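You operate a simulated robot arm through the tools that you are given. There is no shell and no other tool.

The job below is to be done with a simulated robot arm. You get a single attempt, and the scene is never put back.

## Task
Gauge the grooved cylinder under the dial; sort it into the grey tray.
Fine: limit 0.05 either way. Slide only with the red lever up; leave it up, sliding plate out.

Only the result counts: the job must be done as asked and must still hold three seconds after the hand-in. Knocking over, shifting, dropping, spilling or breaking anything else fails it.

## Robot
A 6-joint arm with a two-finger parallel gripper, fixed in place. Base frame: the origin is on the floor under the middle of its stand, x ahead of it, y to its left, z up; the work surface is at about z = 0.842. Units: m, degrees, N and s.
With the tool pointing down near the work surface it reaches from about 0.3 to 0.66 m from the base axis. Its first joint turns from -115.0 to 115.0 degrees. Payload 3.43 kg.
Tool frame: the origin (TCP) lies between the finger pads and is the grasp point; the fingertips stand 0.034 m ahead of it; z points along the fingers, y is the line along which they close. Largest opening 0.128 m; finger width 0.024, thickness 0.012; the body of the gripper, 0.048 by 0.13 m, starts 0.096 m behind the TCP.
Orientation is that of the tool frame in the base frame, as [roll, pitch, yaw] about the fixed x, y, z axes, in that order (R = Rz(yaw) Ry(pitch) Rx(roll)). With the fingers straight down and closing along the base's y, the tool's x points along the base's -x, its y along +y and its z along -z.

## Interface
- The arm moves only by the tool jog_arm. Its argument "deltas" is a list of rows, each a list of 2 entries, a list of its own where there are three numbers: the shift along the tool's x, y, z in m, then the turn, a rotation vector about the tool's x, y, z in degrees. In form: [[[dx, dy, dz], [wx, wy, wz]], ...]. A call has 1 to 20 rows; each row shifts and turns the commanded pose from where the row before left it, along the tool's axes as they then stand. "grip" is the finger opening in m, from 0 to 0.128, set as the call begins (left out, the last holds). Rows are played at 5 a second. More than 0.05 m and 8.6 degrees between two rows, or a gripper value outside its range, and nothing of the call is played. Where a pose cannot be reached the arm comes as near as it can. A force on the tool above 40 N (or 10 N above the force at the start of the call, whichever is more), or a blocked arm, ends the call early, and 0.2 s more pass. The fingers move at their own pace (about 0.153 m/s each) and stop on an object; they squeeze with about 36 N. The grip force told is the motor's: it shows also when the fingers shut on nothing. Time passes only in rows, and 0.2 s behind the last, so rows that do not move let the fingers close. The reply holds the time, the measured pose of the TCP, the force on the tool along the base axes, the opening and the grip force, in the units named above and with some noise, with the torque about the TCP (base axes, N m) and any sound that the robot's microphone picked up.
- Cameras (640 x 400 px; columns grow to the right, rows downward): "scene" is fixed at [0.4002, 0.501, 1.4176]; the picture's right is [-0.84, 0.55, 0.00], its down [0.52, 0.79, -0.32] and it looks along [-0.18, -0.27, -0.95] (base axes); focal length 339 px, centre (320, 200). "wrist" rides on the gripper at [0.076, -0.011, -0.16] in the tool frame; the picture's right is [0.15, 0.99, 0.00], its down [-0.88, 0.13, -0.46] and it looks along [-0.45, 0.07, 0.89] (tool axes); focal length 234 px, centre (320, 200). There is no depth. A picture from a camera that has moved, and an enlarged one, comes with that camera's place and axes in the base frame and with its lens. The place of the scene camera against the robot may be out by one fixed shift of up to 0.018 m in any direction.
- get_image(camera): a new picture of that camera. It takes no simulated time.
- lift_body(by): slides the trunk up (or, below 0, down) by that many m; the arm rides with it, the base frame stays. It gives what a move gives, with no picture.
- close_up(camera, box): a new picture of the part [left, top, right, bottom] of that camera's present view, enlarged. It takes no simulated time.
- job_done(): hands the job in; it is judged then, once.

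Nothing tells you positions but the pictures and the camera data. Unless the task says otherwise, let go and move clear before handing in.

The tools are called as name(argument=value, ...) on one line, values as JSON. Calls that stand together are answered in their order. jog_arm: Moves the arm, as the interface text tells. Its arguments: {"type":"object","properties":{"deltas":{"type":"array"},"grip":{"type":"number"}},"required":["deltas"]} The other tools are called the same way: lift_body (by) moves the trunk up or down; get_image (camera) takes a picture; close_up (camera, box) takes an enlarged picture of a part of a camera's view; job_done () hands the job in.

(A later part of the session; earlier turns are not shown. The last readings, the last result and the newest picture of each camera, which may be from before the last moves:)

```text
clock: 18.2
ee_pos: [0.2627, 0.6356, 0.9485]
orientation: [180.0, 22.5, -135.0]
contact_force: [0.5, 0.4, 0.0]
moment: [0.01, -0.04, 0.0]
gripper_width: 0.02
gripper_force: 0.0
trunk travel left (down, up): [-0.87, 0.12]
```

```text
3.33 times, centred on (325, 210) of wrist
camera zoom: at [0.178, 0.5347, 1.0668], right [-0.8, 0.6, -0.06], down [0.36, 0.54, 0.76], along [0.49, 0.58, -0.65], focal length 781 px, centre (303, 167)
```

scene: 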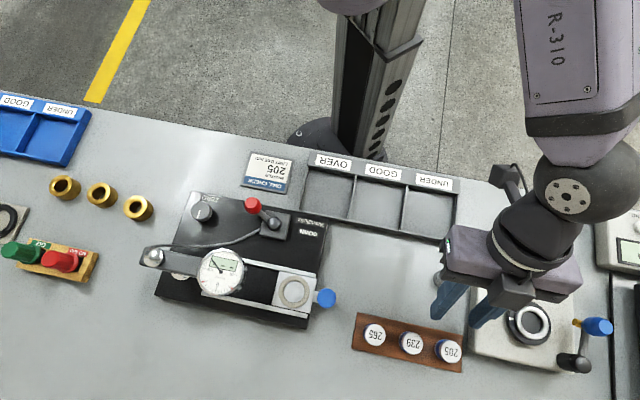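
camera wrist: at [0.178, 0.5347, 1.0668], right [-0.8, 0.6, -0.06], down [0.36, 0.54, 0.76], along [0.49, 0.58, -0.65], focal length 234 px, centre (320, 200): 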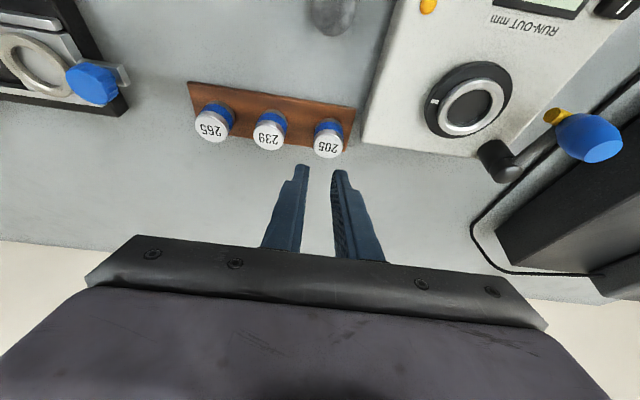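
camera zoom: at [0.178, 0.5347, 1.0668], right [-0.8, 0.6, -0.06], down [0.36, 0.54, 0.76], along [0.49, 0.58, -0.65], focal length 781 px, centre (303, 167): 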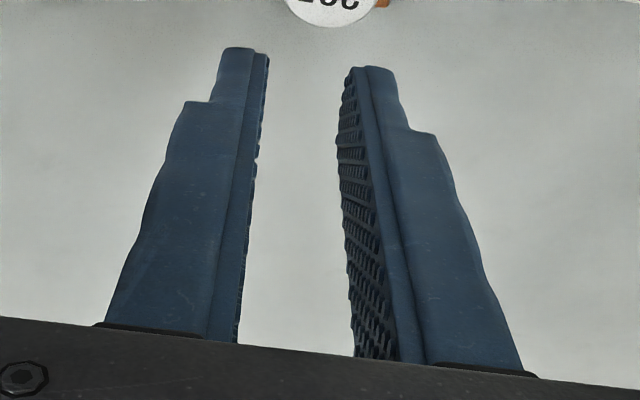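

Master 205 is still upright but has moved about 5 mm along the row, so I'll put it back at its right spot (spacing 54 mm from 239) when I return it. I regrip deeper: open, shift 5 mm, and descend vertically.

jog_arm(deltas=[[[0, 0.005, 0], [0, 0, 0]], [[0, 0, 0], [0, 0, 0]], [[0.0086, 0, 0.0208], [0, 0, 0]], [[0.0086, 0, 0.0208], [0, 0, 0]], [[0, 0, 0], [0, 0, 0]]], grip=0.043)

close_up(camera="wrist", box=[240, 110, 400, 230])

close_up(camera="scene", box=[340, 260, 480, 380])

```text
clock: 19.4
ee_pos: [0.258, 0.6394, 0.9061]
orientation: [179.9, 22.7, -135.0]
contact_force: [-0.2, -1.7, 6.4]
moment: [0.1, 0.13, 0.05]
gripper_width: 0.0421
gripper_force: 0.0
trunk travel left (down, up): [-0.87, 0.12]
```

```text
3.33 times, centred on (320, 170) of wrist
camera zoom: at [0.1732, 0.5379, 1.023], right [-0.8, 0.6, -0.05], down [0.36, 0.54, 0.76], along [0.49, 0.58, -0.65], focal length 781 px, centre (320, 300)
```

zoom: 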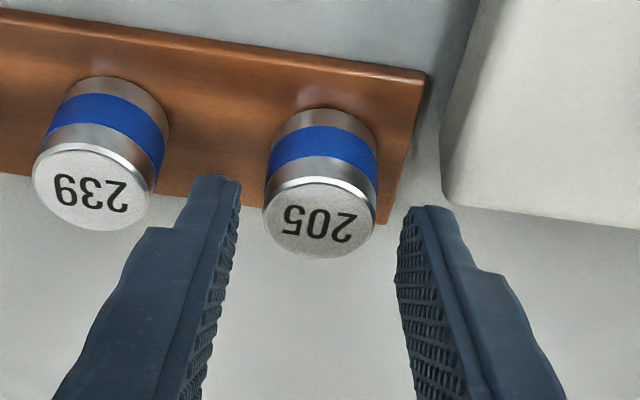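

```text
3.33 times, centred on (410, 320) of scene
camera zoom: at [0.4002, 0.501, 1.4176], right [-0.84, 0.55, 0.0], down [0.52, 0.79, -0.32], along [-0.18, -0.27, -0.95], focal length 1130 px, centre (20, -200)
```

zoom: 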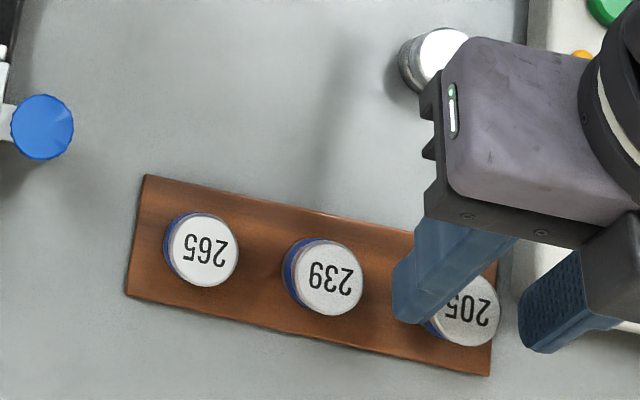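

There is a 6 N contact: the outer finger is touching the edge of the run-out box because of the 5 mm offset. I go up and shift back toward 239 so the closing fingers re-centre the master.

jog_arm(deltas=[[[-0.0038, 0, -0.0092], [0, 0, 0]], [[0, -0.0055, 0], [0, 0, 0]], [[0, 0, 0], [0, 0, 0]]])

close_up(camera="wrist", box=[240, 90, 480, 230])

get_image(camera="scene")

```text
clock: 20.2
ee_pos: [0.2629, 0.6347, 0.9139]
orientation: [-180.0, 22.5, -135.0]
contact_force: [-0.1, 0.8, 0.6]
moment: [-0.02, 0.05, 0.01]
gripper_width: 0.0431
gripper_force: 0.1
trunk travel left (down, up): [-0.87, 0.12]
```

```text
2.67 times, centred on (360, 160) of wrist
camera zoom: at [0.1785, 0.5339, 1.0313], right [-0.8, 0.6, -0.06], down [0.36, 0.54, 0.76], along [0.49, 0.58, -0.65], focal length 624 px, centre (213, 307)
```

zoom: 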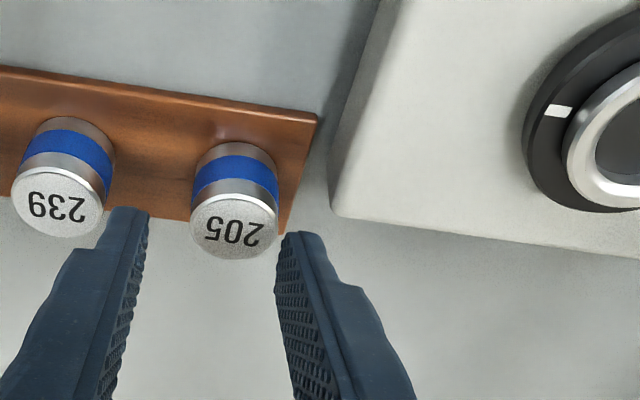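

```text
taken
```

scene: 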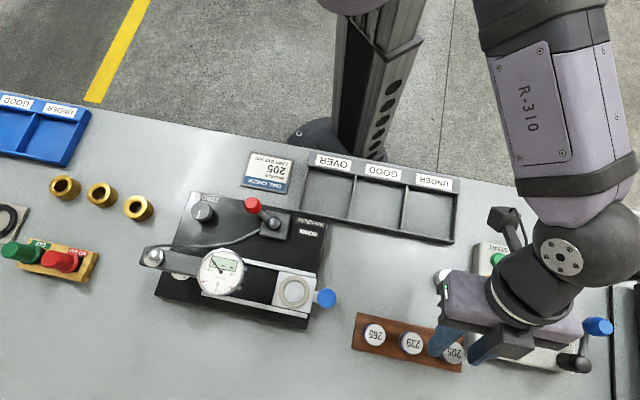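

Contact released. The box edge limits the outer finger, so I use a middle position: shift 1.8 mm back outward and descend slowly while watching the force.

jog_arm(deltas=[[[0, 0.0018, 0], [0, 0, 0]], [[0.0019, 0, 0.0046], [0, 0, 0]], [[0, 0, 0], [0, 0, 0]]])

close_up(camera="wrist", box=[260, 110, 380, 200])

```text
clock: 21.0
ee_pos: [0.2614, 0.6365, 0.9066]
orientation: [-179.9, 22.4, -135.1]
contact_force: [0.0, -0.5, 0.7]
moment: [0.01, -0.06, 0.02]
gripper_width: 0.0431
gripper_force: 0.0
trunk travel left (down, up): [-0.87, 0.12]
```

```text
4.44 times, centred on (320, 155) of wrist
camera zoom: at [0.1769, 0.5352, 1.0256], right [-0.8, 0.6, -0.06], down [0.36, 0.54, 0.76], along [0.49, 0.58, -0.65], focal length 1041 px, centre (320, 400)
```

zoom: 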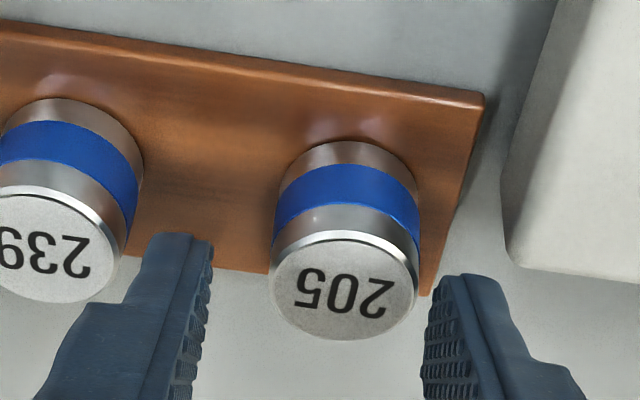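

jog_arm(deltas=[[[0.0019, 0, 0.0046], [0, 0, 0]], [[0.0019, 0, 0.0046], [0, 0, 0]], [[0, 0, 0], [0, 0, 0]]])

close_up(camera="wrist", box=[260, 110, 380, 200])

```text
clock: 21.8
ee_pos: [0.2605, 0.6352, 0.8974]
orientation: [179.9, 22.5, -135.0]
contact_force: [0.2, -0.2, -0.4]
moment: [-0.01, -0.02, -0.02]
gripper_width: 0.043
gripper_force: 0.1
trunk travel left (down, up): [-0.87, 0.12]
```

```text
4.44 times, centred on (320, 155) of wrist
camera zoom: at [0.177, 0.5354, 1.0158], right [-0.8, 0.6, -0.06], down [0.36, 0.54, 0.76], along [0.49, 0.58, -0.65], focal length 1041 px, centre (320, 400)
```

zoom: 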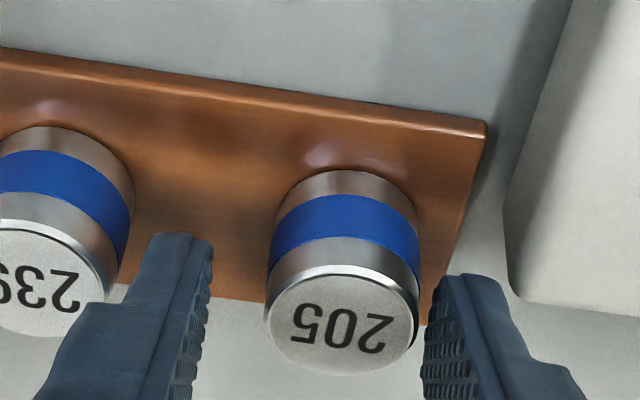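

jog_arm(deltas=[[[0.0019, 0, 0.0046], [0, 0, 0]], [[0.0015, 0, 0.0037], [0, 0, 0]], [[0, 0, 0], [0, 0, 0]]])

close_up(camera="wrist", box=[260, 110, 380, 200])

close_up(camera="scene", box=[340, 260, 480, 380])

```text
clock: 22.6
ee_pos: [0.2626, 0.6361, 0.8911]
orientation: [179.9, 22.5, -135.0]
contact_force: [-1.0, -0.1, -0.3]
moment: [-0.02, 0.02, -0.01]
gripper_width: 0.0431
gripper_force: 0.0
trunk travel left (down, up): [-0.87, 0.12]
```

```text
4.44 times, centred on (320, 155) of wrist
camera zoom: at [0.1777, 0.5349, 1.0078], right [-0.8, 0.6, -0.06], down [0.36, 0.54, 0.76], along [0.49, 0.58, -0.65], focal length 1041 px, centre (320, 400)
```

zoom: 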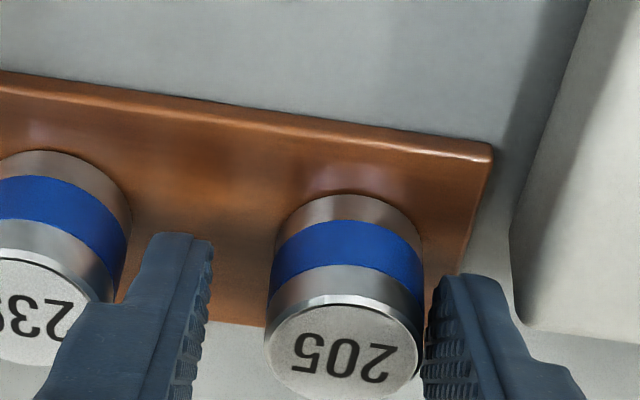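

```text
3.33 times, centred on (410, 320) of scene
camera zoom: at [0.4002, 0.501, 1.4176], right [-0.84, 0.55, 0.0], down [0.52, 0.79, -0.32], along [-0.18, -0.27, -0.95], focal length 1130 px, centre (20, -200)
```

zoom: 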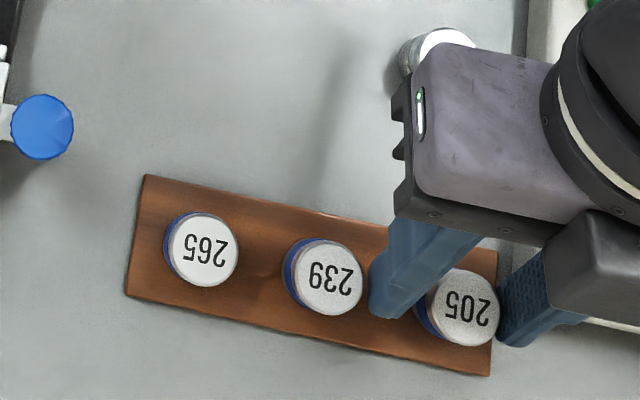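

No contact; I go 3 mm deeper, close, and lift very slowly to check the hold.

jog_arm(deltas=[[[0.0013, 0, 0.0032], [0, 0, 0]], [[0, 0, 0], [0, 0, 0]]])

jog_arm(deltas=[[[0, 0, 0], [0, 0, 0]], [[0, 0, 0], [0, 0, 0]], [[0, 0, 0], [0, 0, 0]], [[0, 0, 0], [0, 0, 0]]], grip=0.015)

close_up(camera="wrist", box=[260, 110, 380, 200])

jog_arm(deltas=[[[-0.0004, 0, -0.0009], [0, 0, 0]], [[-0.0004, 0, -0.0009], [0, 0, 0]], [[-0.0004, 0, -0.0009], [0, 0, 0]]])

close_up(camera="wrist", box=[260, 110, 380, 200])

```text
clock: 23.2
ee_pos: [0.2608, 0.6356, 0.8844]
orientation: [179.9, 22.5, -135.0]
contact_force: [0.3, 0.0, -0.3]
moment: [0.04, -0.01, 0.01]
gripper_width: 0.043
gripper_force: 0.2
trunk travel left (down, up): [-0.87, 0.12]
```

```text
clock: 24.2
ee_pos: [0.2613, 0.6364, 0.8859]
orientation: [179.9, 22.5, -135.1]
contact_force: [0.2, -0.1, 1.7]
moment: [0.03, -0.04, -0.03]
gripper_width: 0.029
gripper_force: 35.6
trunk travel left (down, up): [-0.87, 0.12]
```

```text
4.44 times, centred on (320, 155) of wrist
camera zoom: at [0.1771, 0.5345, 1.0038], right [-0.8, 0.6, -0.06], down [0.36, 0.54, 0.76], along [0.49, 0.58, -0.65], focal length 1041 px, centre (320, 400)
```

zoom: 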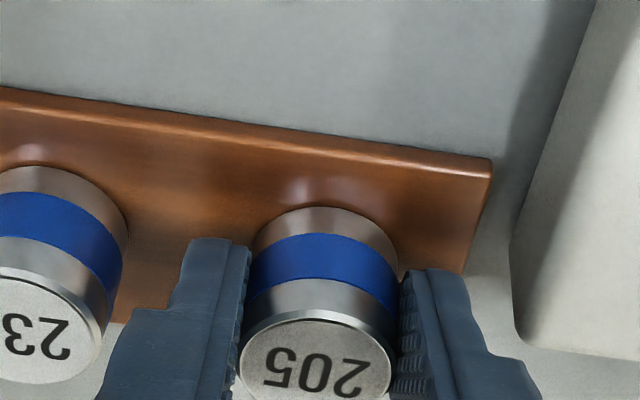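

```text
clock: 25.0
ee_pos: [0.2614, 0.6359, 0.8888]
orientation: [-180.0, 22.5, -135.0]
contact_force: [0.3, -0.6, -1.5]
moment: [-0.03, 0.0, 0.01]
gripper_width: 0.0289
gripper_force: 36.1
trunk travel left (down, up): [-0.87, 0.12]
```

```text
4.44 times, centred on (320, 155) of wrist
camera zoom: at [0.1768, 0.5352, 1.0065], right [-0.8, 0.6, -0.06], down [0.36, 0.54, 0.76], along [0.49, 0.58, -0.65], focal length 1041 px, centre (320, 400)
```

zoom: 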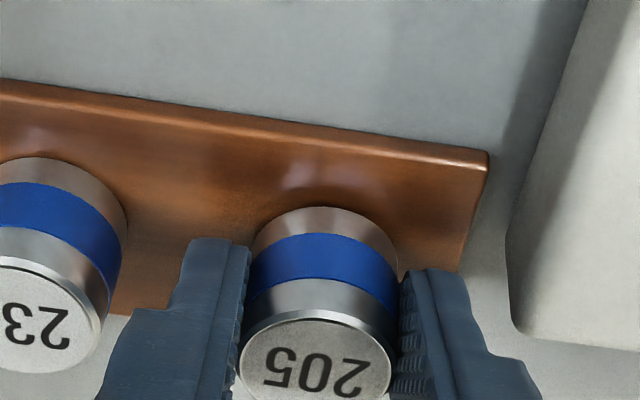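

It now holds: the master stays fixed in the gripper while the block recedes. I keep lifting gently.

jog_arm(deltas=[[[-0.0008, 0, -0.0018], [0, 0, 0]], [[-0.0011, 0, -0.0028], [0, 0, 0]], [[-0.0015, 0, -0.0037], [0, 0, 0]], [[-0.0019, 0, -0.0046], [0, 0, 0]], [[-0.0023, 0, -0.0055], [0, 0, 0]], [[-0.0027, 0, -0.0065], [0, 0, 0]], [[-0.0027, 0, -0.0065], [0, 0, 0]], [[-0.0027, 0, -0.0065], [0, 0, 0]], [[-0.0019, 0, -0.0046], [0, 0, 0]], [[0, 0, 0], [0, 0, 0]]])

get_image(camera="wrist")

get_image(camera="scene")

```text
clock: 27.2
ee_pos: [0.2605, 0.6367, 0.9357]
orientation: [-180.0, 22.6, -135.0]
contact_force: [-0.5, -0.1, -1.5]
moment: [0.04, 0.01, -0.03]
gripper_width: 0.0288
gripper_force: 36.0
trunk travel left (down, up): [-0.87, 0.12]
```

```text
taken
camera wrist: at [0.1776, 0.5357, 1.0532], right [-0.8, 0.6, -0.06], down [0.36, 0.54, 0.76], along [0.49, 0.58, -0.65], focal length 234 px, centre (320, 200)
```

wrist: 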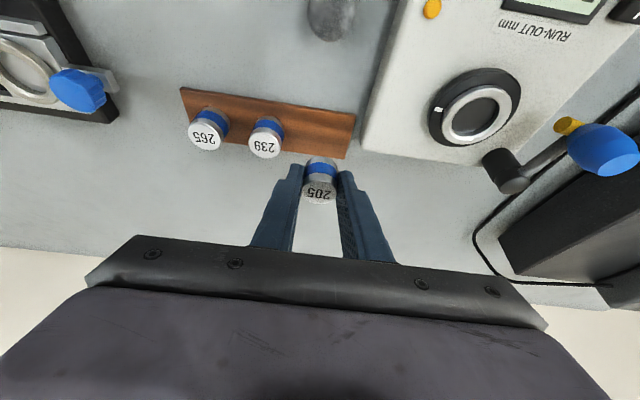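

```text
taken
```

scene: 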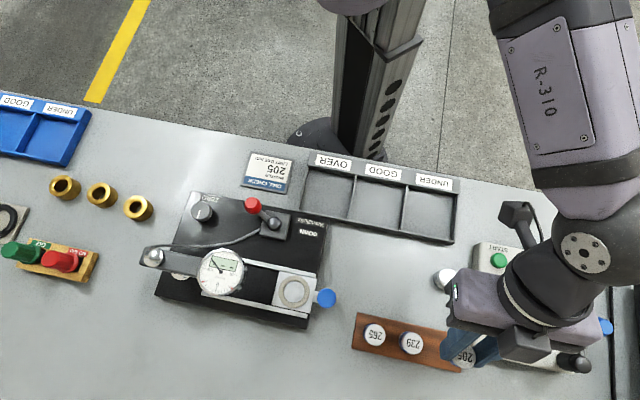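

Master 205 is held and clear. Checking the block for a socket mark and the pose of the master in the fingers.

close_up(camera="wrist", box=[170, 70, 370, 220])

close_up(camera="wrist", box=[280, 140, 360, 220])

```text
2.67 times, centred on (270, 145) of wrist
camera zoom: at [0.1776, 0.5357, 1.0532], right [-0.8, 0.6, -0.06], down [0.36, 0.54, 0.76], along [0.49, 0.58, -0.65], focal length 624 px, centre (453, 347)
```

zoom: 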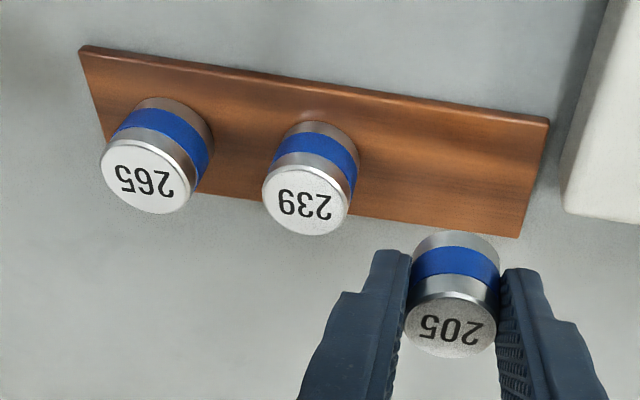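

```text
5.00 times, centred on (320, 180) of wrist
camera zoom: at [0.1776, 0.5357, 1.0532], right [-0.8, 0.6, -0.06], down [0.36, 0.54, 0.76], along [0.49, 0.58, -0.65], focal length 1171 px, centre (320, 300)
```

zoom: 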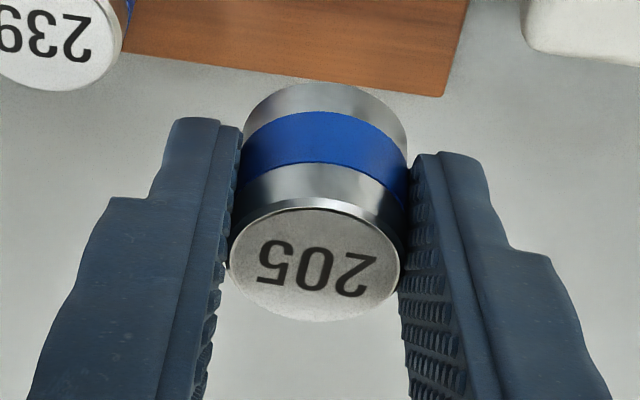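

The block top is flat, no sockets. The master's axis lies about 9 mm outward of the TCP. I carry it over to the ring seat at about (0.416, 0.450), staying above everything.

jog_arm(deltas=[[[-0.0019, 0, -0.0046], [0, 0, 0]], [[-0.0038, 0, -0.0092], [0, 0, 0]], [[0.0015, -0.012, 0.0], [0, 0, 0]], [[0.0035, -0.03, -0.0015], [0, 0, 0]], [[0.0035, -0.03, -0.0015], [0, 0, 0]], [[0.0035, -0.03, -0.0015], [0, 0, 0]], [[0.0035, -0.03, -0.0015], [0, 0, 0]], [[0.0035, -0.03, -0.0015], [0, 0, 0]], [[0.0035, -0.03, -0.0015], [0, 0, 0]], [[0.0035, -0.03, -0.0015], [0, 0, 0]], [[0.0028, -0.0199, -0.0015], [0, 0, 0]], [[0, 0, 0], [0, 0, 0]], [[0, 0, 0], [0, 0, 0]]])

get_image(camera="wrist")

get_image(camera="scene")

```text
clock: 30.0
ee_pos: [0.4111, 0.4419, 0.9534]
orientation: [180.0, 22.6, -135.0]
contact_force: [-0.4, 0.3, -1.9]
moment: [0.01, -0.04, 0.03]
gripper_width: 0.0288
gripper_force: 36.1
trunk travel left (down, up): [-0.87, 0.12]
```

```text
taken
camera wrist: at [0.3269, 0.3412, 1.0714], right [-0.8, 0.6, -0.06], down [0.36, 0.54, 0.76], along [0.49, 0.58, -0.65], focal length 234 px, centre (320, 200)
```

wrist: 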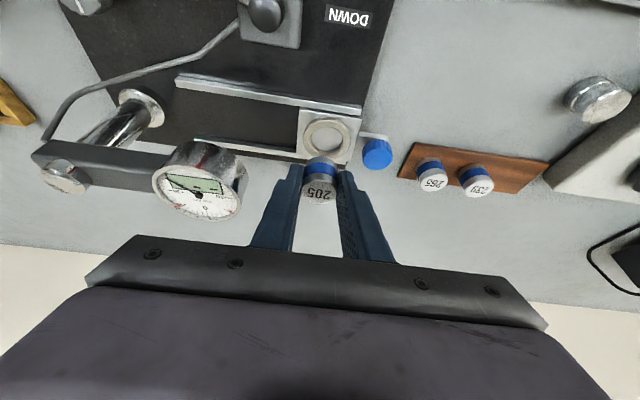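

```text
taken
```

scene: 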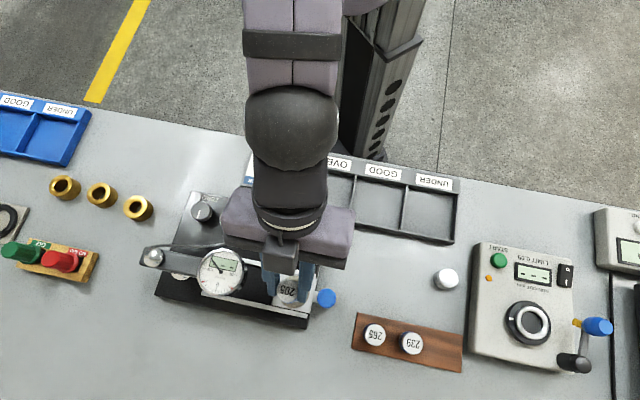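

The master hangs above the seat. Measuring the ring against the master.

close_up(camera="wrist", box=[270, 90, 400, 210])

close_up(camera="scene", box=[240, 250, 350, 330])

close_up(camera="wrist", box=[20, 80, 260, 240])

```text
3.33 times, centred on (335, 150) of wrist
camera zoom: at [0.3269, 0.3412, 1.0714], right [-0.8, 0.6, -0.06], down [0.36, 0.54, 0.76], along [0.49, 0.58, -0.65], focal length 781 px, centre (270, 367)
```

zoom: 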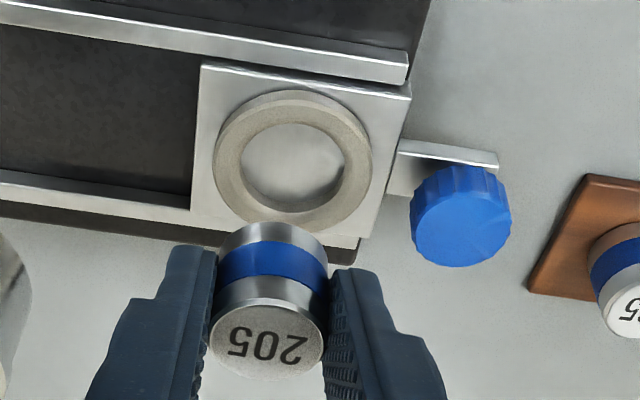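

```text
5.00 times, centred on (295, 290) of scene
camera zoom: at [0.4002, 0.501, 1.4176], right [-0.84, 0.55, 0.0], down [0.52, 0.79, -0.32], along [-0.18, -0.27, -0.95], focal length 1696 px, centre (445, -250)
```

zoom: 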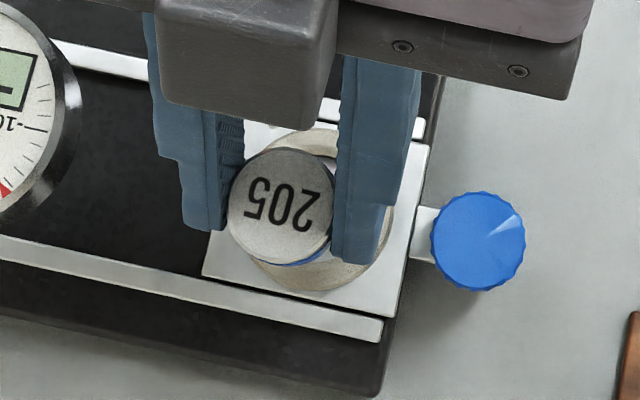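

```text
2.50 times, centred on (140, 160) of wrist
camera zoom: at [0.3269, 0.3412, 1.0714], right [-0.8, 0.6, -0.06], down [0.36, 0.54, 0.76], along [0.49, 0.58, -0.65], focal length 585 px, centre (770, 300)
```

zoom: 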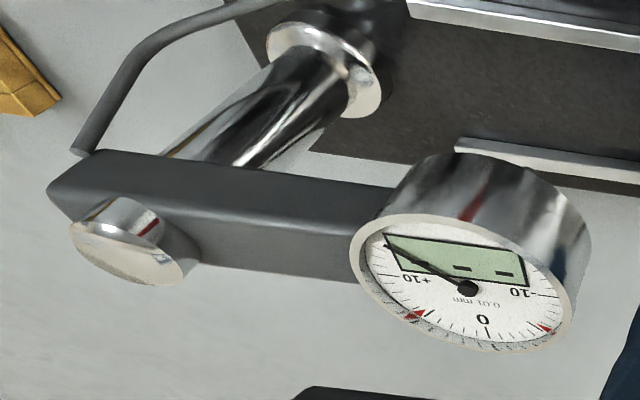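

Ring centre reads (0.4154, 0.4495) with about 32 mm bore for a 29 mm master. I correct by a few mm and lower to just above the ring.

jog_arm(deltas=[[[0.0012, 0.0025, -0.0005], [0, 0, 0]], [[0.0036, 0, 0.0088], [0, 0, 0]], [[0.0036, 0, 0.0088], [0, 0, 0]], [[0.0036, 0, 0.0088], [0, 0, 0]], [[0.0036, 0, 0.0088], [0, 0, 0]], [[0, 0, 0], [0, 0, 0]]])

close_up(camera="wrist", box=[270, 110, 390, 210])

close_up(camera="scene", box=[260, 260, 340, 320])

```text
clock: 31.4
ee_pos: [0.4075, 0.4417, 0.9134]
orientation: [179.9, 22.7, -135.0]
contact_force: [-4.4, -4.2, 8.0]
moment: [-0.13, 0.23, 0.08]
gripper_width: 0.0286
gripper_force: 35.7
trunk travel left (down, up): [-0.87, 0.12]
```

```text
4.00 times, centred on (330, 160) of wrist
camera zoom: at [0.3226, 0.3405, 1.0318], right [-0.8, 0.6, -0.06], down [0.36, 0.54, 0.76], along [0.49, 0.58, -0.65], focal length 937 px, centre (280, 360)
```

zoom: 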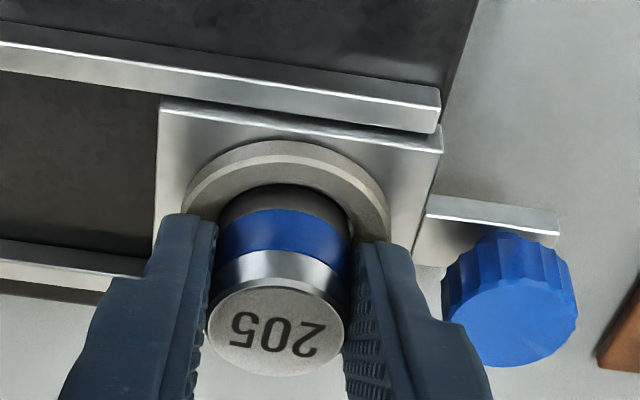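

```text
6.67 times, centred on (300, 290) of scene
camera zoom: at [0.4002, 0.501, 1.4176], right [-0.84, 0.55, 0.0], down [0.52, 0.79, -0.32], along [-0.18, -0.27, -0.95], focal length 2261 px, centre (453, -400)
```

zoom: 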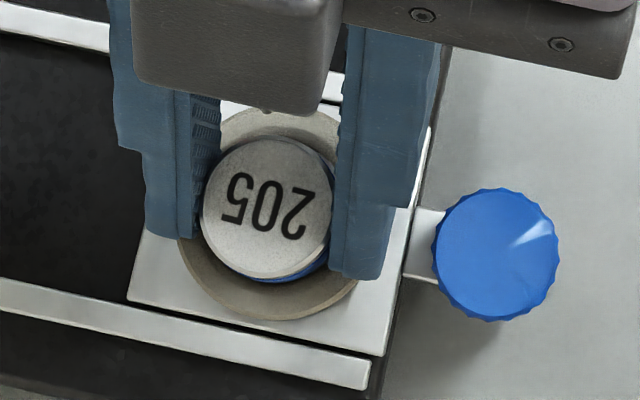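

There is contact: most likely the fingertip corners on the ring's top, with the master's lower rim just inside the bore. I relax upward a little and probe sideways gently to confirm it is in the bore.

jog_arm(deltas=[[[-0.0006, 0, -0.0014], [0, 0, 0]], [[0, 0, 0], [0, 0, 0]]])

close_up(camera="wrist", box=[280, 120, 370, 210])

```text
clock: 32.0
ee_pos: [0.4068, 0.4412, 0.9139]
orientation: [179.9, 22.6, -135.1]
contact_force: [-4.6, -2.7, 3.8]
moment: [-0.08, 0.29, 0.04]
gripper_width: 0.0288
gripper_force: 36.2
trunk travel left (down, up): [-0.87, 0.12]
```

```text
4.44 times, centred on (325, 165) of wrist
camera zoom: at [0.3226, 0.3411, 1.0321], right [-0.8, 0.6, -0.06], down [0.36, 0.54, 0.76], along [0.49, 0.58, -0.65], focal length 1041 px, centre (298, 356)
```

zoom: 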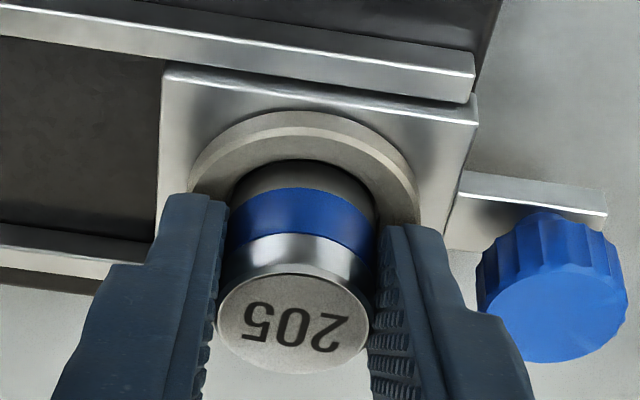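

Side force remains while the vertical eased off, so the master's rim is inside the bore, pressed against the outer wall. I relieve it 2 mm inward and then lower further.

jog_arm(deltas=[[[0.0018, 0.0003, -0.0008], [0, 0, 0]], [[0, 0, 0], [0, 0, 0]]])

jog_arm(deltas=[[[0.0006, 0, 0.0014], [0, 0, 0]], [[0, 0, 0], [0, 0, 0]]])

close_up(camera="wrist", box=[280, 120, 370, 210])

```text
clock: 32.6
ee_pos: [0.4071, 0.4415, 0.9149]
orientation: [180.0, 22.5, -135.0]
contact_force: [-0.4, -0.1, -2.1]
moment: [0.0, 0.02, 0.01]
gripper_width: 0.0286
gripper_force: 35.9
trunk travel left (down, up): [-0.87, 0.12]
```

```text
clock: 33.2
ee_pos: [0.406, 0.4403, 0.9139]
orientation: [179.9, 22.7, -135.0]
contact_force: [-1.0, -1.2, 7.1]
moment: [-0.1, -0.01, -0.03]
gripper_width: 0.0289
gripper_force: 36.2
trunk travel left (down, up): [-0.87, 0.12]
```

```text
4.44 times, centred on (325, 165) of wrist
camera zoom: at [0.322, 0.3409, 1.0315], right [-0.8, 0.6, -0.06], down [0.36, 0.54, 0.76], along [0.49, 0.58, -0.65], focal length 1041 px, centre (298, 356)
```

zoom: 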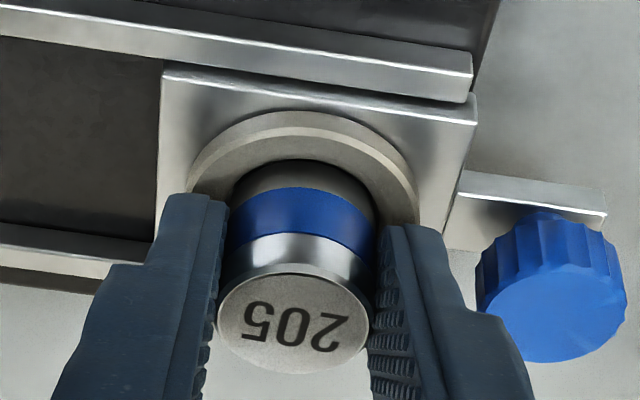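

The fingertip corners rest on the ring with the master already inside the bore. I lift half a millimetre, open just to 38 mm (knob is close by), and look.

jog_arm(deltas=[[[-0.0004, 0, -0.0009], [0, 0, 0]], [[0, 0, 0], [0, 0, 0]]])

jog_arm(deltas=[[[0, 0, 0], [0, 0, 0]], [[0, 0, 0], [0, 0, 0]], [[0, 0, 0], [0, 0, 0]]], grip=0.038)

close_up(camera="wrist", box=[280, 120, 370, 210])

close_up(camera="scene", box=[260, 260, 340, 320])

```text
clock: 33.8
ee_pos: [0.406, 0.4415, 0.9136]
orientation: [180.0, 22.5, -135.0]
contact_force: [1.5, -2.8, 6.0]
moment: [-0.08, -0.11, 0.08]
gripper_width: 0.029
gripper_force: 36.2
trunk travel left (down, up): [-0.87, 0.12]
```

```text
clock: 34.6
ee_pos: [0.4046, 0.4424, 0.9135]
orientation: [-179.9, 22.6, -135.0]
contact_force: [-1.0, 2.1, 6.2]
moment: [-0.02, -0.07, 0.03]
gripper_width: 0.0368
gripper_force: 0.0
trunk travel left (down, up): [-0.87, 0.12]
```

```text
4.44 times, centred on (325, 165) of wrist
camera zoom: at [0.3216, 0.3416, 1.0318], right [-0.8, 0.6, -0.06], down [0.36, 0.54, 0.76], along [0.49, 0.58, -0.65], focal length 1041 px, centre (298, 356)
```

zoom: 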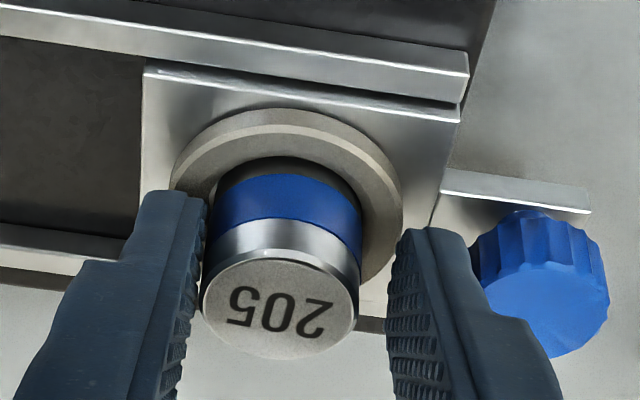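

```text
6.67 times, centred on (300, 290) of scene
camera zoom: at [0.4002, 0.501, 1.4176], right [-0.84, 0.55, 0.0], down [0.52, 0.79, -0.32], along [-0.18, -0.27, -0.95], focal length 2261 px, centre (453, -400)
```

zoom: 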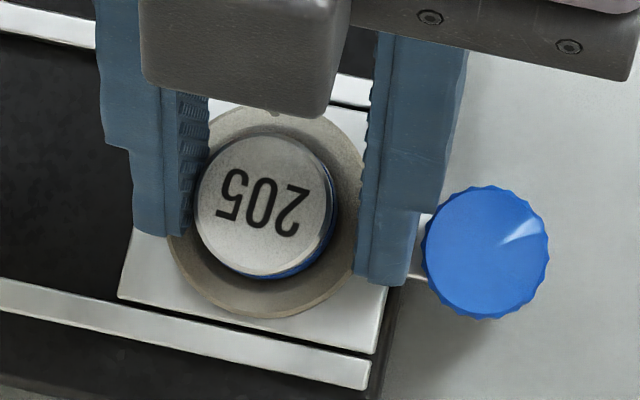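

The fingers are open and the master sits in the ring. I withdraw straight up and check it is seated.

jog_arm(deltas=[[[-0.0008, 0, -0.0018], [0, 0, 0]], [[-0.0019, 0, -0.0046], [0, 0, 0]], [[-0.0038, 0, -0.0092], [0, 0, 0]], [[-0.0057, 0, -0.0139], [0, 0, 0]], [[-0.0115, 0, -0.0277], [0, 0, 0]], [[0, 0, 0], [0, 0, 0]]])

close_up(camera="wrist", box=[260, 80, 400, 190])

close_up(camera="scene", box=[240, 250, 350, 330])

get_image(camera="wrist")

```text
clock: 36.0
ee_pos: [0.4073, 0.4441, 0.9736]
orientation: [180.0, 22.6, -135.0]
contact_force: [-0.5, -0.1, 0.8]
moment: [-0.04, -0.02, 0.02]
gripper_width: 0.0381
gripper_force: 0.1
trunk travel left (down, up): [-0.87, 0.12]
```

```text
3.64 times, centred on (330, 135) of wrist
camera zoom: at [0.3225, 0.3433, 1.0918], right [-0.8, 0.6, -0.06], down [0.36, 0.54, 0.76], along [0.49, 0.58, -0.65], focal length 852 px, centre (284, 436)
```

zoom: 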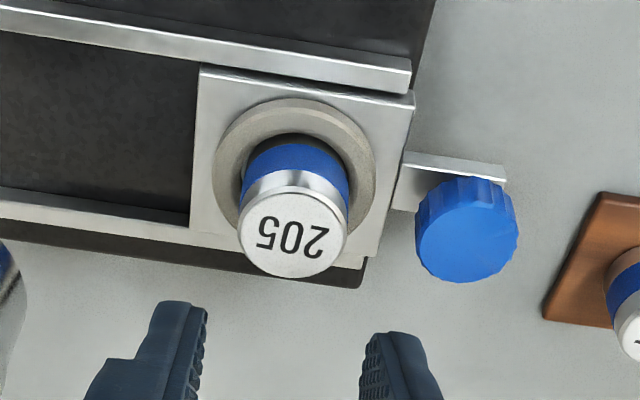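

```text
5.00 times, centred on (295, 290) of scene
camera zoom: at [0.4002, 0.501, 1.4176], right [-0.84, 0.55, 0.0], down [0.52, 0.79, -0.32], along [-0.18, -0.27, -0.95], focal length 1696 px, centre (445, -250)
```

zoom: 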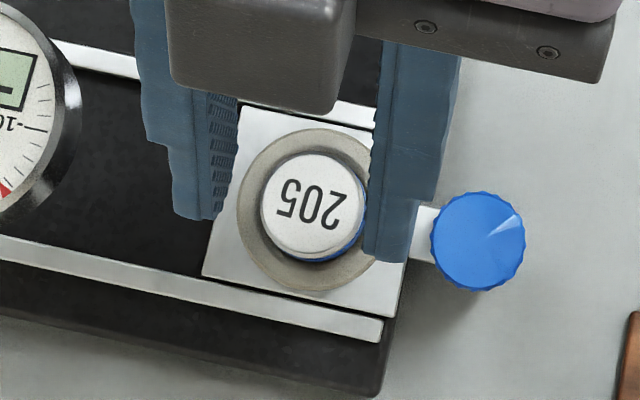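

```text
taken
camera wrist: at [0.3225, 0.3433, 1.0918], right [-0.8, 0.6, -0.06], down [0.36, 0.54, 0.76], along [0.49, 0.58, -0.65], focal length 234 px, centre (320, 200)
```

wrist: 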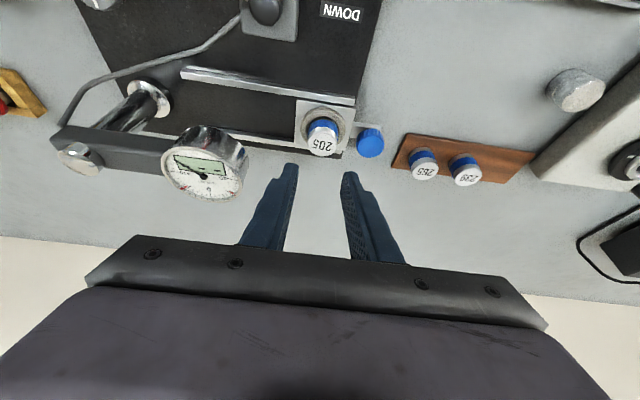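

The master stands upright in the seat and the plate is still out. Next I reorient above the blue knob (fingers closing across the slide, tool leaning outward) to push the plate in, lever being up.

jog_arm(deltas=[[[-0.0078, 0.024, -0.011], [0, 0, 0]], [[-0.0078, 0.0239, -0.0111], [0, 0, 0]], [[0, 0, 0], [0, 7.5, 0]], [[0, 0, 0], [0, 7.5, 0]], [[0, 0, 0], [0, 7.5, 0]], [[0, 0, 0], [0, 0, 7.5]], [[0, 0, 0], [0, 0, 7.5]], [[0, 0, 0], [0, 0, 7.5]], [[0, 0, 0], [0, 0, 7.5]], [[0, 0, 0], [0, 0, 7.5]], [[0, 0, 0], [0, 0, 7.5]], [[0, 0, 0], [0, 0, 7.5]], [[0, 0, 0], [0, 0, 7.5]], [[0, 0, 0], [0, 0, 7.5]], [[0, 0, 0], [0, 0, 7.5]], [[0, 0, 0], [0, 0, 7.5]], [[0, 0, 0], [0, 0, 7.5]], [[0, 0, 0], [0, -7.5, 0]], [[0, 0, 0], [0, -7.5, 0]], [[0, 0, 0], [0, 0, 0]]], grip=0.044)

get_image(camera="wrist")

get_image(camera="scene")

```text
clock: 40.2
ee_pos: [0.376, 0.4792, 1.0022]
orientation: [179.9, 15.1, 134.8]
contact_force: [-0.3, -0.3, 0.3]
moment: [0.02, 0.01, 0.01]
gripper_width: 0.0441
gripper_force: 0.1
trunk travel left (down, up): [-0.87, 0.12]
```

```text
taken
camera wrist: at [0.288, 0.553, 1.1359], right [0.6, 0.8, -0.04], down [0.61, -0.43, 0.67], along [0.52, -0.42, -0.74], focal length 234 px, centre (320, 200)
```

wrist: 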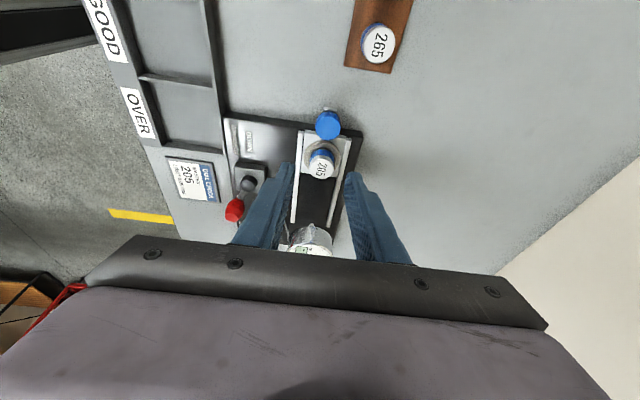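

```text
taken
```

scene: 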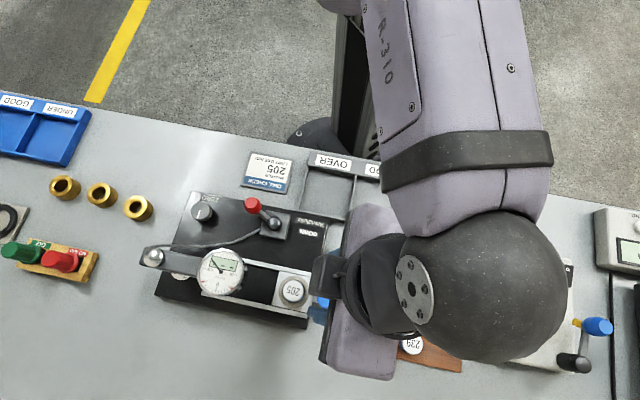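

Good view along the slide now. Close-ups for the knob and the lever.

close_up(camera="wrist", box=[260, 90, 380, 190])

close_up(camera="wrist", box=[210, 100, 370, 260])

```text
4.00 times, centred on (320, 140) of wrist
camera zoom: at [0.288, 0.553, 1.1359], right [0.6, 0.8, -0.04], down [0.61, -0.43, 0.67], along [0.52, -0.42, -0.74], focal length 937 px, centre (320, 440)
```

zoom: 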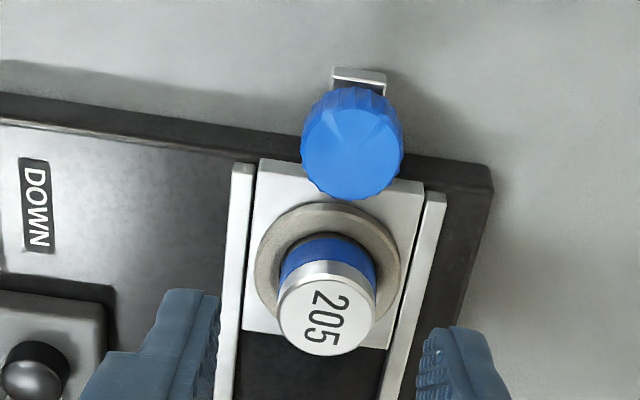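

```text
2.50 times, centred on (290, 180) of wrist
camera zoom: at [0.288, 0.553, 1.1359], right [0.6, 0.8, -0.04], down [0.61, -0.43, 0.67], along [0.52, -0.42, -0.74], focal length 585 px, centre (395, 250)
```

zoom: 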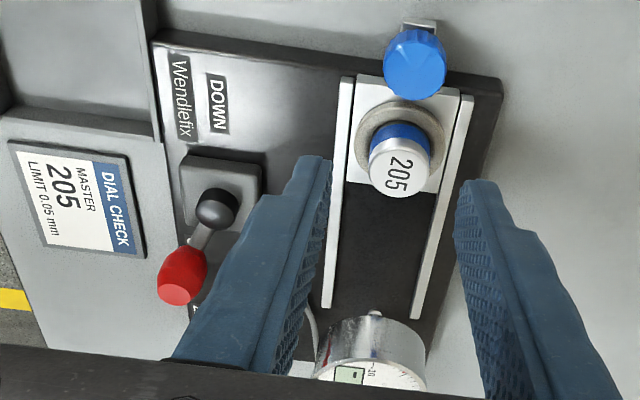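

Knob top centre is at about (0.378, 0.485, 0.89), diameter 27.5 mm. I move down around it in two steps.

jog_arm(deltas=[[[0.0084, 0.0023, 0.0208], [0, 0, 0]], [[0.0084, 0.0022, 0.0208], [0, 0, 0]], [[0.0084, 0, 0.0208], [0, 0, 0]], [[0, 0, 0], [0, 0, 0]]])

close_up(camera="wrist", box=[260, 110, 380, 210])

close_up(camera="scene", box=[240, 240, 380, 340])

```text
clock: 41.2
ee_pos: [0.3719, 0.4872, 0.9359]
orientation: [179.9, 15.0, 135.0]
contact_force: [-0.8, 0.1, -0.1]
moment: [0.01, 0.0, -0.01]
gripper_width: 0.044
gripper_force: 0.0
trunk travel left (down, up): [-0.87, 0.12]
```

```text
4.00 times, centred on (320, 160) of wrist
camera zoom: at [0.2837, 0.5604, 1.0704], right [0.6, 0.8, -0.04], down [0.61, -0.43, 0.67], along [0.52, -0.42, -0.74], focal length 937 px, centre (320, 360)
```

zoom: 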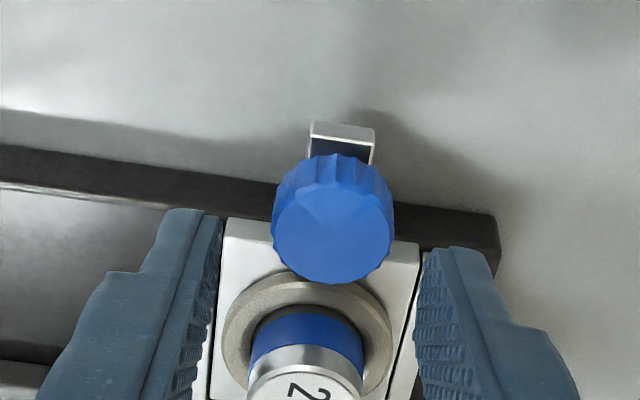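

```text
4.00 times, centred on (310, 290) of scene
camera zoom: at [0.4002, 0.501, 1.4176], right [-0.84, 0.55, 0.0], down [0.52, 0.79, -0.32], along [-0.18, -0.27, -0.95], focal length 1356 px, centre (360, -160)
```

zoom: 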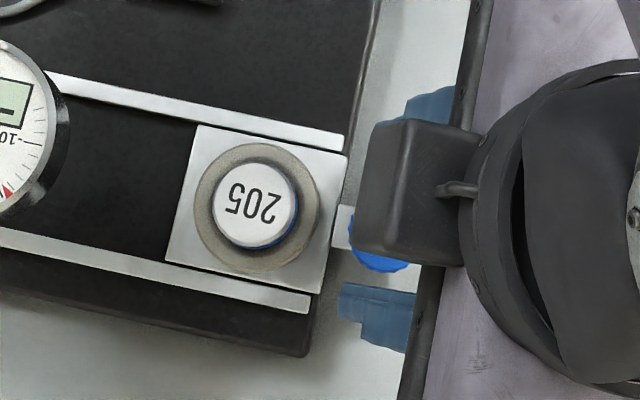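

jog_arm(deltas=[[[0.0042, 0.002, 0.0104], [0, 0, 0]], [[0.0042, 0, 0.0104], [0, 0, 0]], [[0, 0, 0], [0, 0, 0]]])

close_up(camera="wrist", box=[260, 110, 380, 210])

```text
clock: 42.0
ee_pos: [0.3727, 0.4917, 0.9128]
orientation: [180.0, 15.0, 135.0]
contact_force: [0.3, 0.0, -0.5]
moment: [-0.01, -0.01, -0.01]
gripper_width: 0.0439
gripper_force: 0.0
trunk travel left (down, up): [-0.87, 0.12]
```

```text
4.00 times, centred on (320, 160) of wrist
camera zoom: at [0.2847, 0.5653, 1.0469], right [0.6, 0.8, -0.04], down [0.61, -0.43, 0.67], along [0.52, -0.42, -0.74], focal length 937 px, centre (320, 360)
```

zoom: 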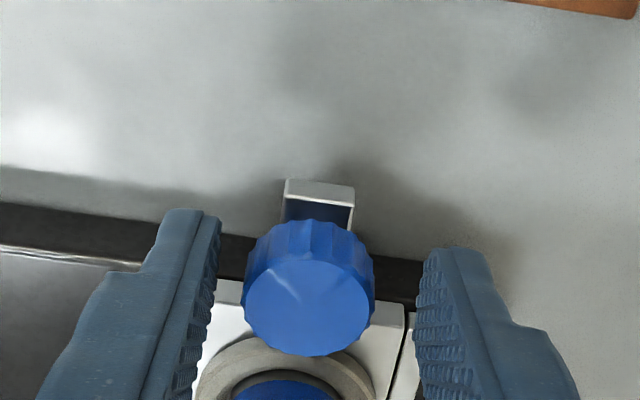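

jog_arm(deltas=[[[0, -0.0015, 0], [0, 0, 0]], [[0, 0, 0], [0, 0, 0]]])

jog_arm(deltas=[[[0, 0, 0], [0, 0, 0]], [[0, 0, 0], [0, 0, 0]], [[0, 0, 0], [0, 0, 0]]], grip=0.015)

close_up(camera="wrist", box=[260, 110, 380, 210])

```text
clock: 42.6
ee_pos: [0.3723, 0.4922, 0.9126]
orientation: [179.9, 14.9, 135.0]
contact_force: [0.8, 0.5, -0.5]
moment: [-0.02, -0.03, 0.01]
gripper_width: 0.0441
gripper_force: 0.0
trunk travel left (down, up): [-0.87, 0.12]
```

```text
clock: 43.4
ee_pos: [0.3706, 0.4916, 0.9126]
orientation: [-180.0, 15.0, 135.0]
contact_force: [-2.7, -2.1, -0.5]
moment: [-0.12, 0.15, -0.07]
gripper_width: 0.0274
gripper_force: 44.8
trunk travel left (down, up): [-0.87, 0.12]
```

```text
4.00 times, centred on (320, 160) of wrist
camera zoom: at [0.2832, 0.5642, 1.0465], right [0.6, 0.8, -0.04], down [0.61, -0.43, 0.67], along [0.52, -0.42, -0.74], focal length 937 px, centre (320, 360)
```

zoom: 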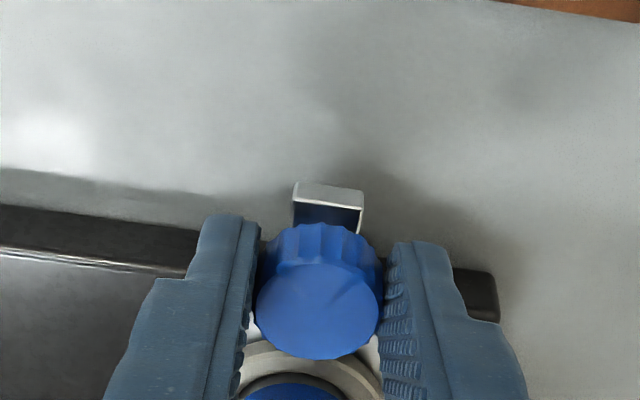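

Knob gripped (27.4 mm). With the lever up, I start pushing the plate in gently.

jog_arm(deltas=[[[0, -0.0012, 0], [0, 0, 0]], [[-0.0029, 0, 0.0008], [0, 0, 0]], [[-0.0058, 0, 0.0016], [0, 0, 0]], [[-0.0058, 0, 0.0016], [0, 0, 0]], [[0, 0, 0], [0, 0, 0]]])

close_up(camera="scene", box=[140, 180, 360, 340])

```text
clock: 44.6
ee_pos: [0.3822, 0.4796, 0.9132]
orientation: [179.9, 14.9, 135.0]
contact_force: [-1.9, -2.9, 4.3]
moment: [-0.24, 0.16, 0.01]
gripper_width: 0.0275
gripper_force: 45.1
trunk travel left (down, up): [-0.87, 0.12]
```

```text
2.50 times, centred on (250, 260) of scene
camera zoom: at [0.4002, 0.501, 1.4176], right [-0.84, 0.55, 0.0], down [0.52, 0.79, -0.32], along [-0.18, -0.27, -0.95], focal length 848 px, centre (495, 50)
```

zoom: 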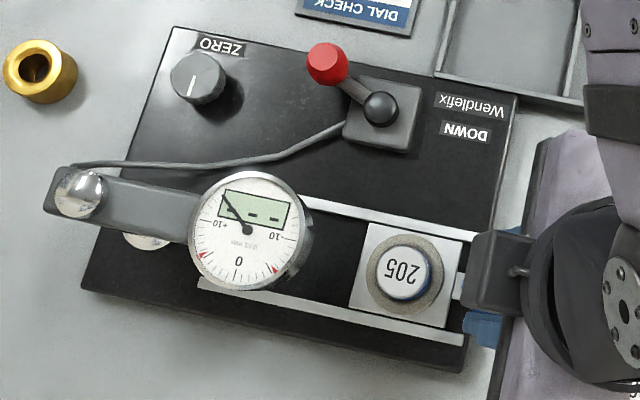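

The plate follows smoothly with the lever still up. Continue pushing in.

jog_arm(deltas=[[[-0.0058, -0.001, 0.0016], [0, 0, 0]], [[-0.0077, 0, 0.0021], [0, 0, 0]], [[-0.0077, 0, 0.0021], [0, 0, 0]], [[-0.0077, 0, 0.0021], [0, 0, 0]], [[-0.0077, 0, 0.0021], [0, 0, 0]], [[-0.0077, 0, 0.0021], [0, 0, 0]], [[0, 0, 0], [0, 0, 0]]])

close_up(camera="scene", box=[140, 180, 360, 340])

get_image(camera="wrist")

```text
clock: 46.2
ee_pos: [0.415, 0.448, 0.9124]
orientation: [179.8, 14.9, 135.0]
contact_force: [4.2, 3.2, 11.5]
moment: [0.18, 0.19, 0.03]
gripper_width: 0.0277
gripper_force: 45.3
trunk travel left (down, up): [-0.87, 0.12]
```

```text
2.50 times, centred on (250, 260) of scene
camera zoom: at [0.4002, 0.501, 1.4176], right [-0.84, 0.55, 0.0], down [0.52, 0.79, -0.32], along [-0.18, -0.27, -0.95], focal length 848 px, centre (495, 50)
```

zoom: 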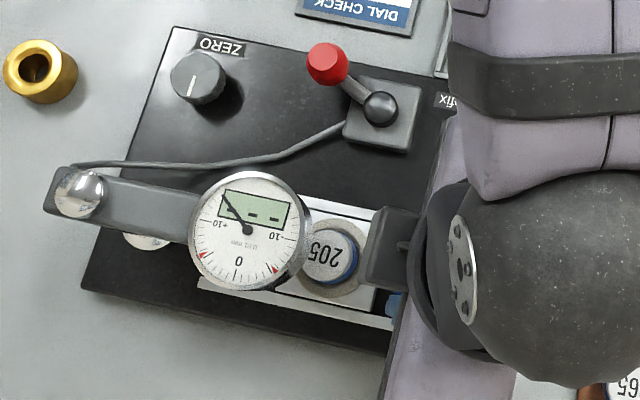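

```text
taken
camera wrist: at [0.3264, 0.5201, 1.0465], right [0.6, 0.8, -0.03], down [0.61, -0.43, 0.67], along [0.52, -0.42, -0.74], focal length 234 px, centre (320, 200)
```

wrist: 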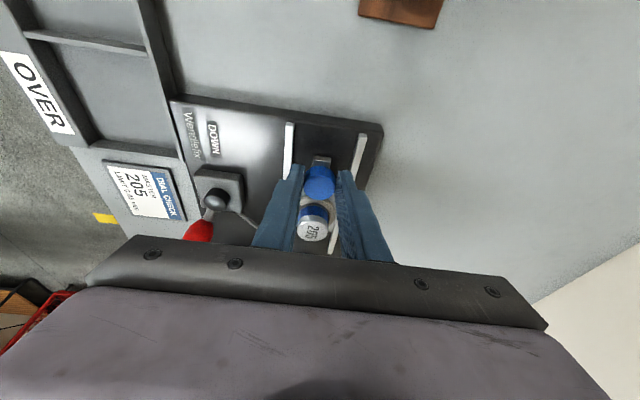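

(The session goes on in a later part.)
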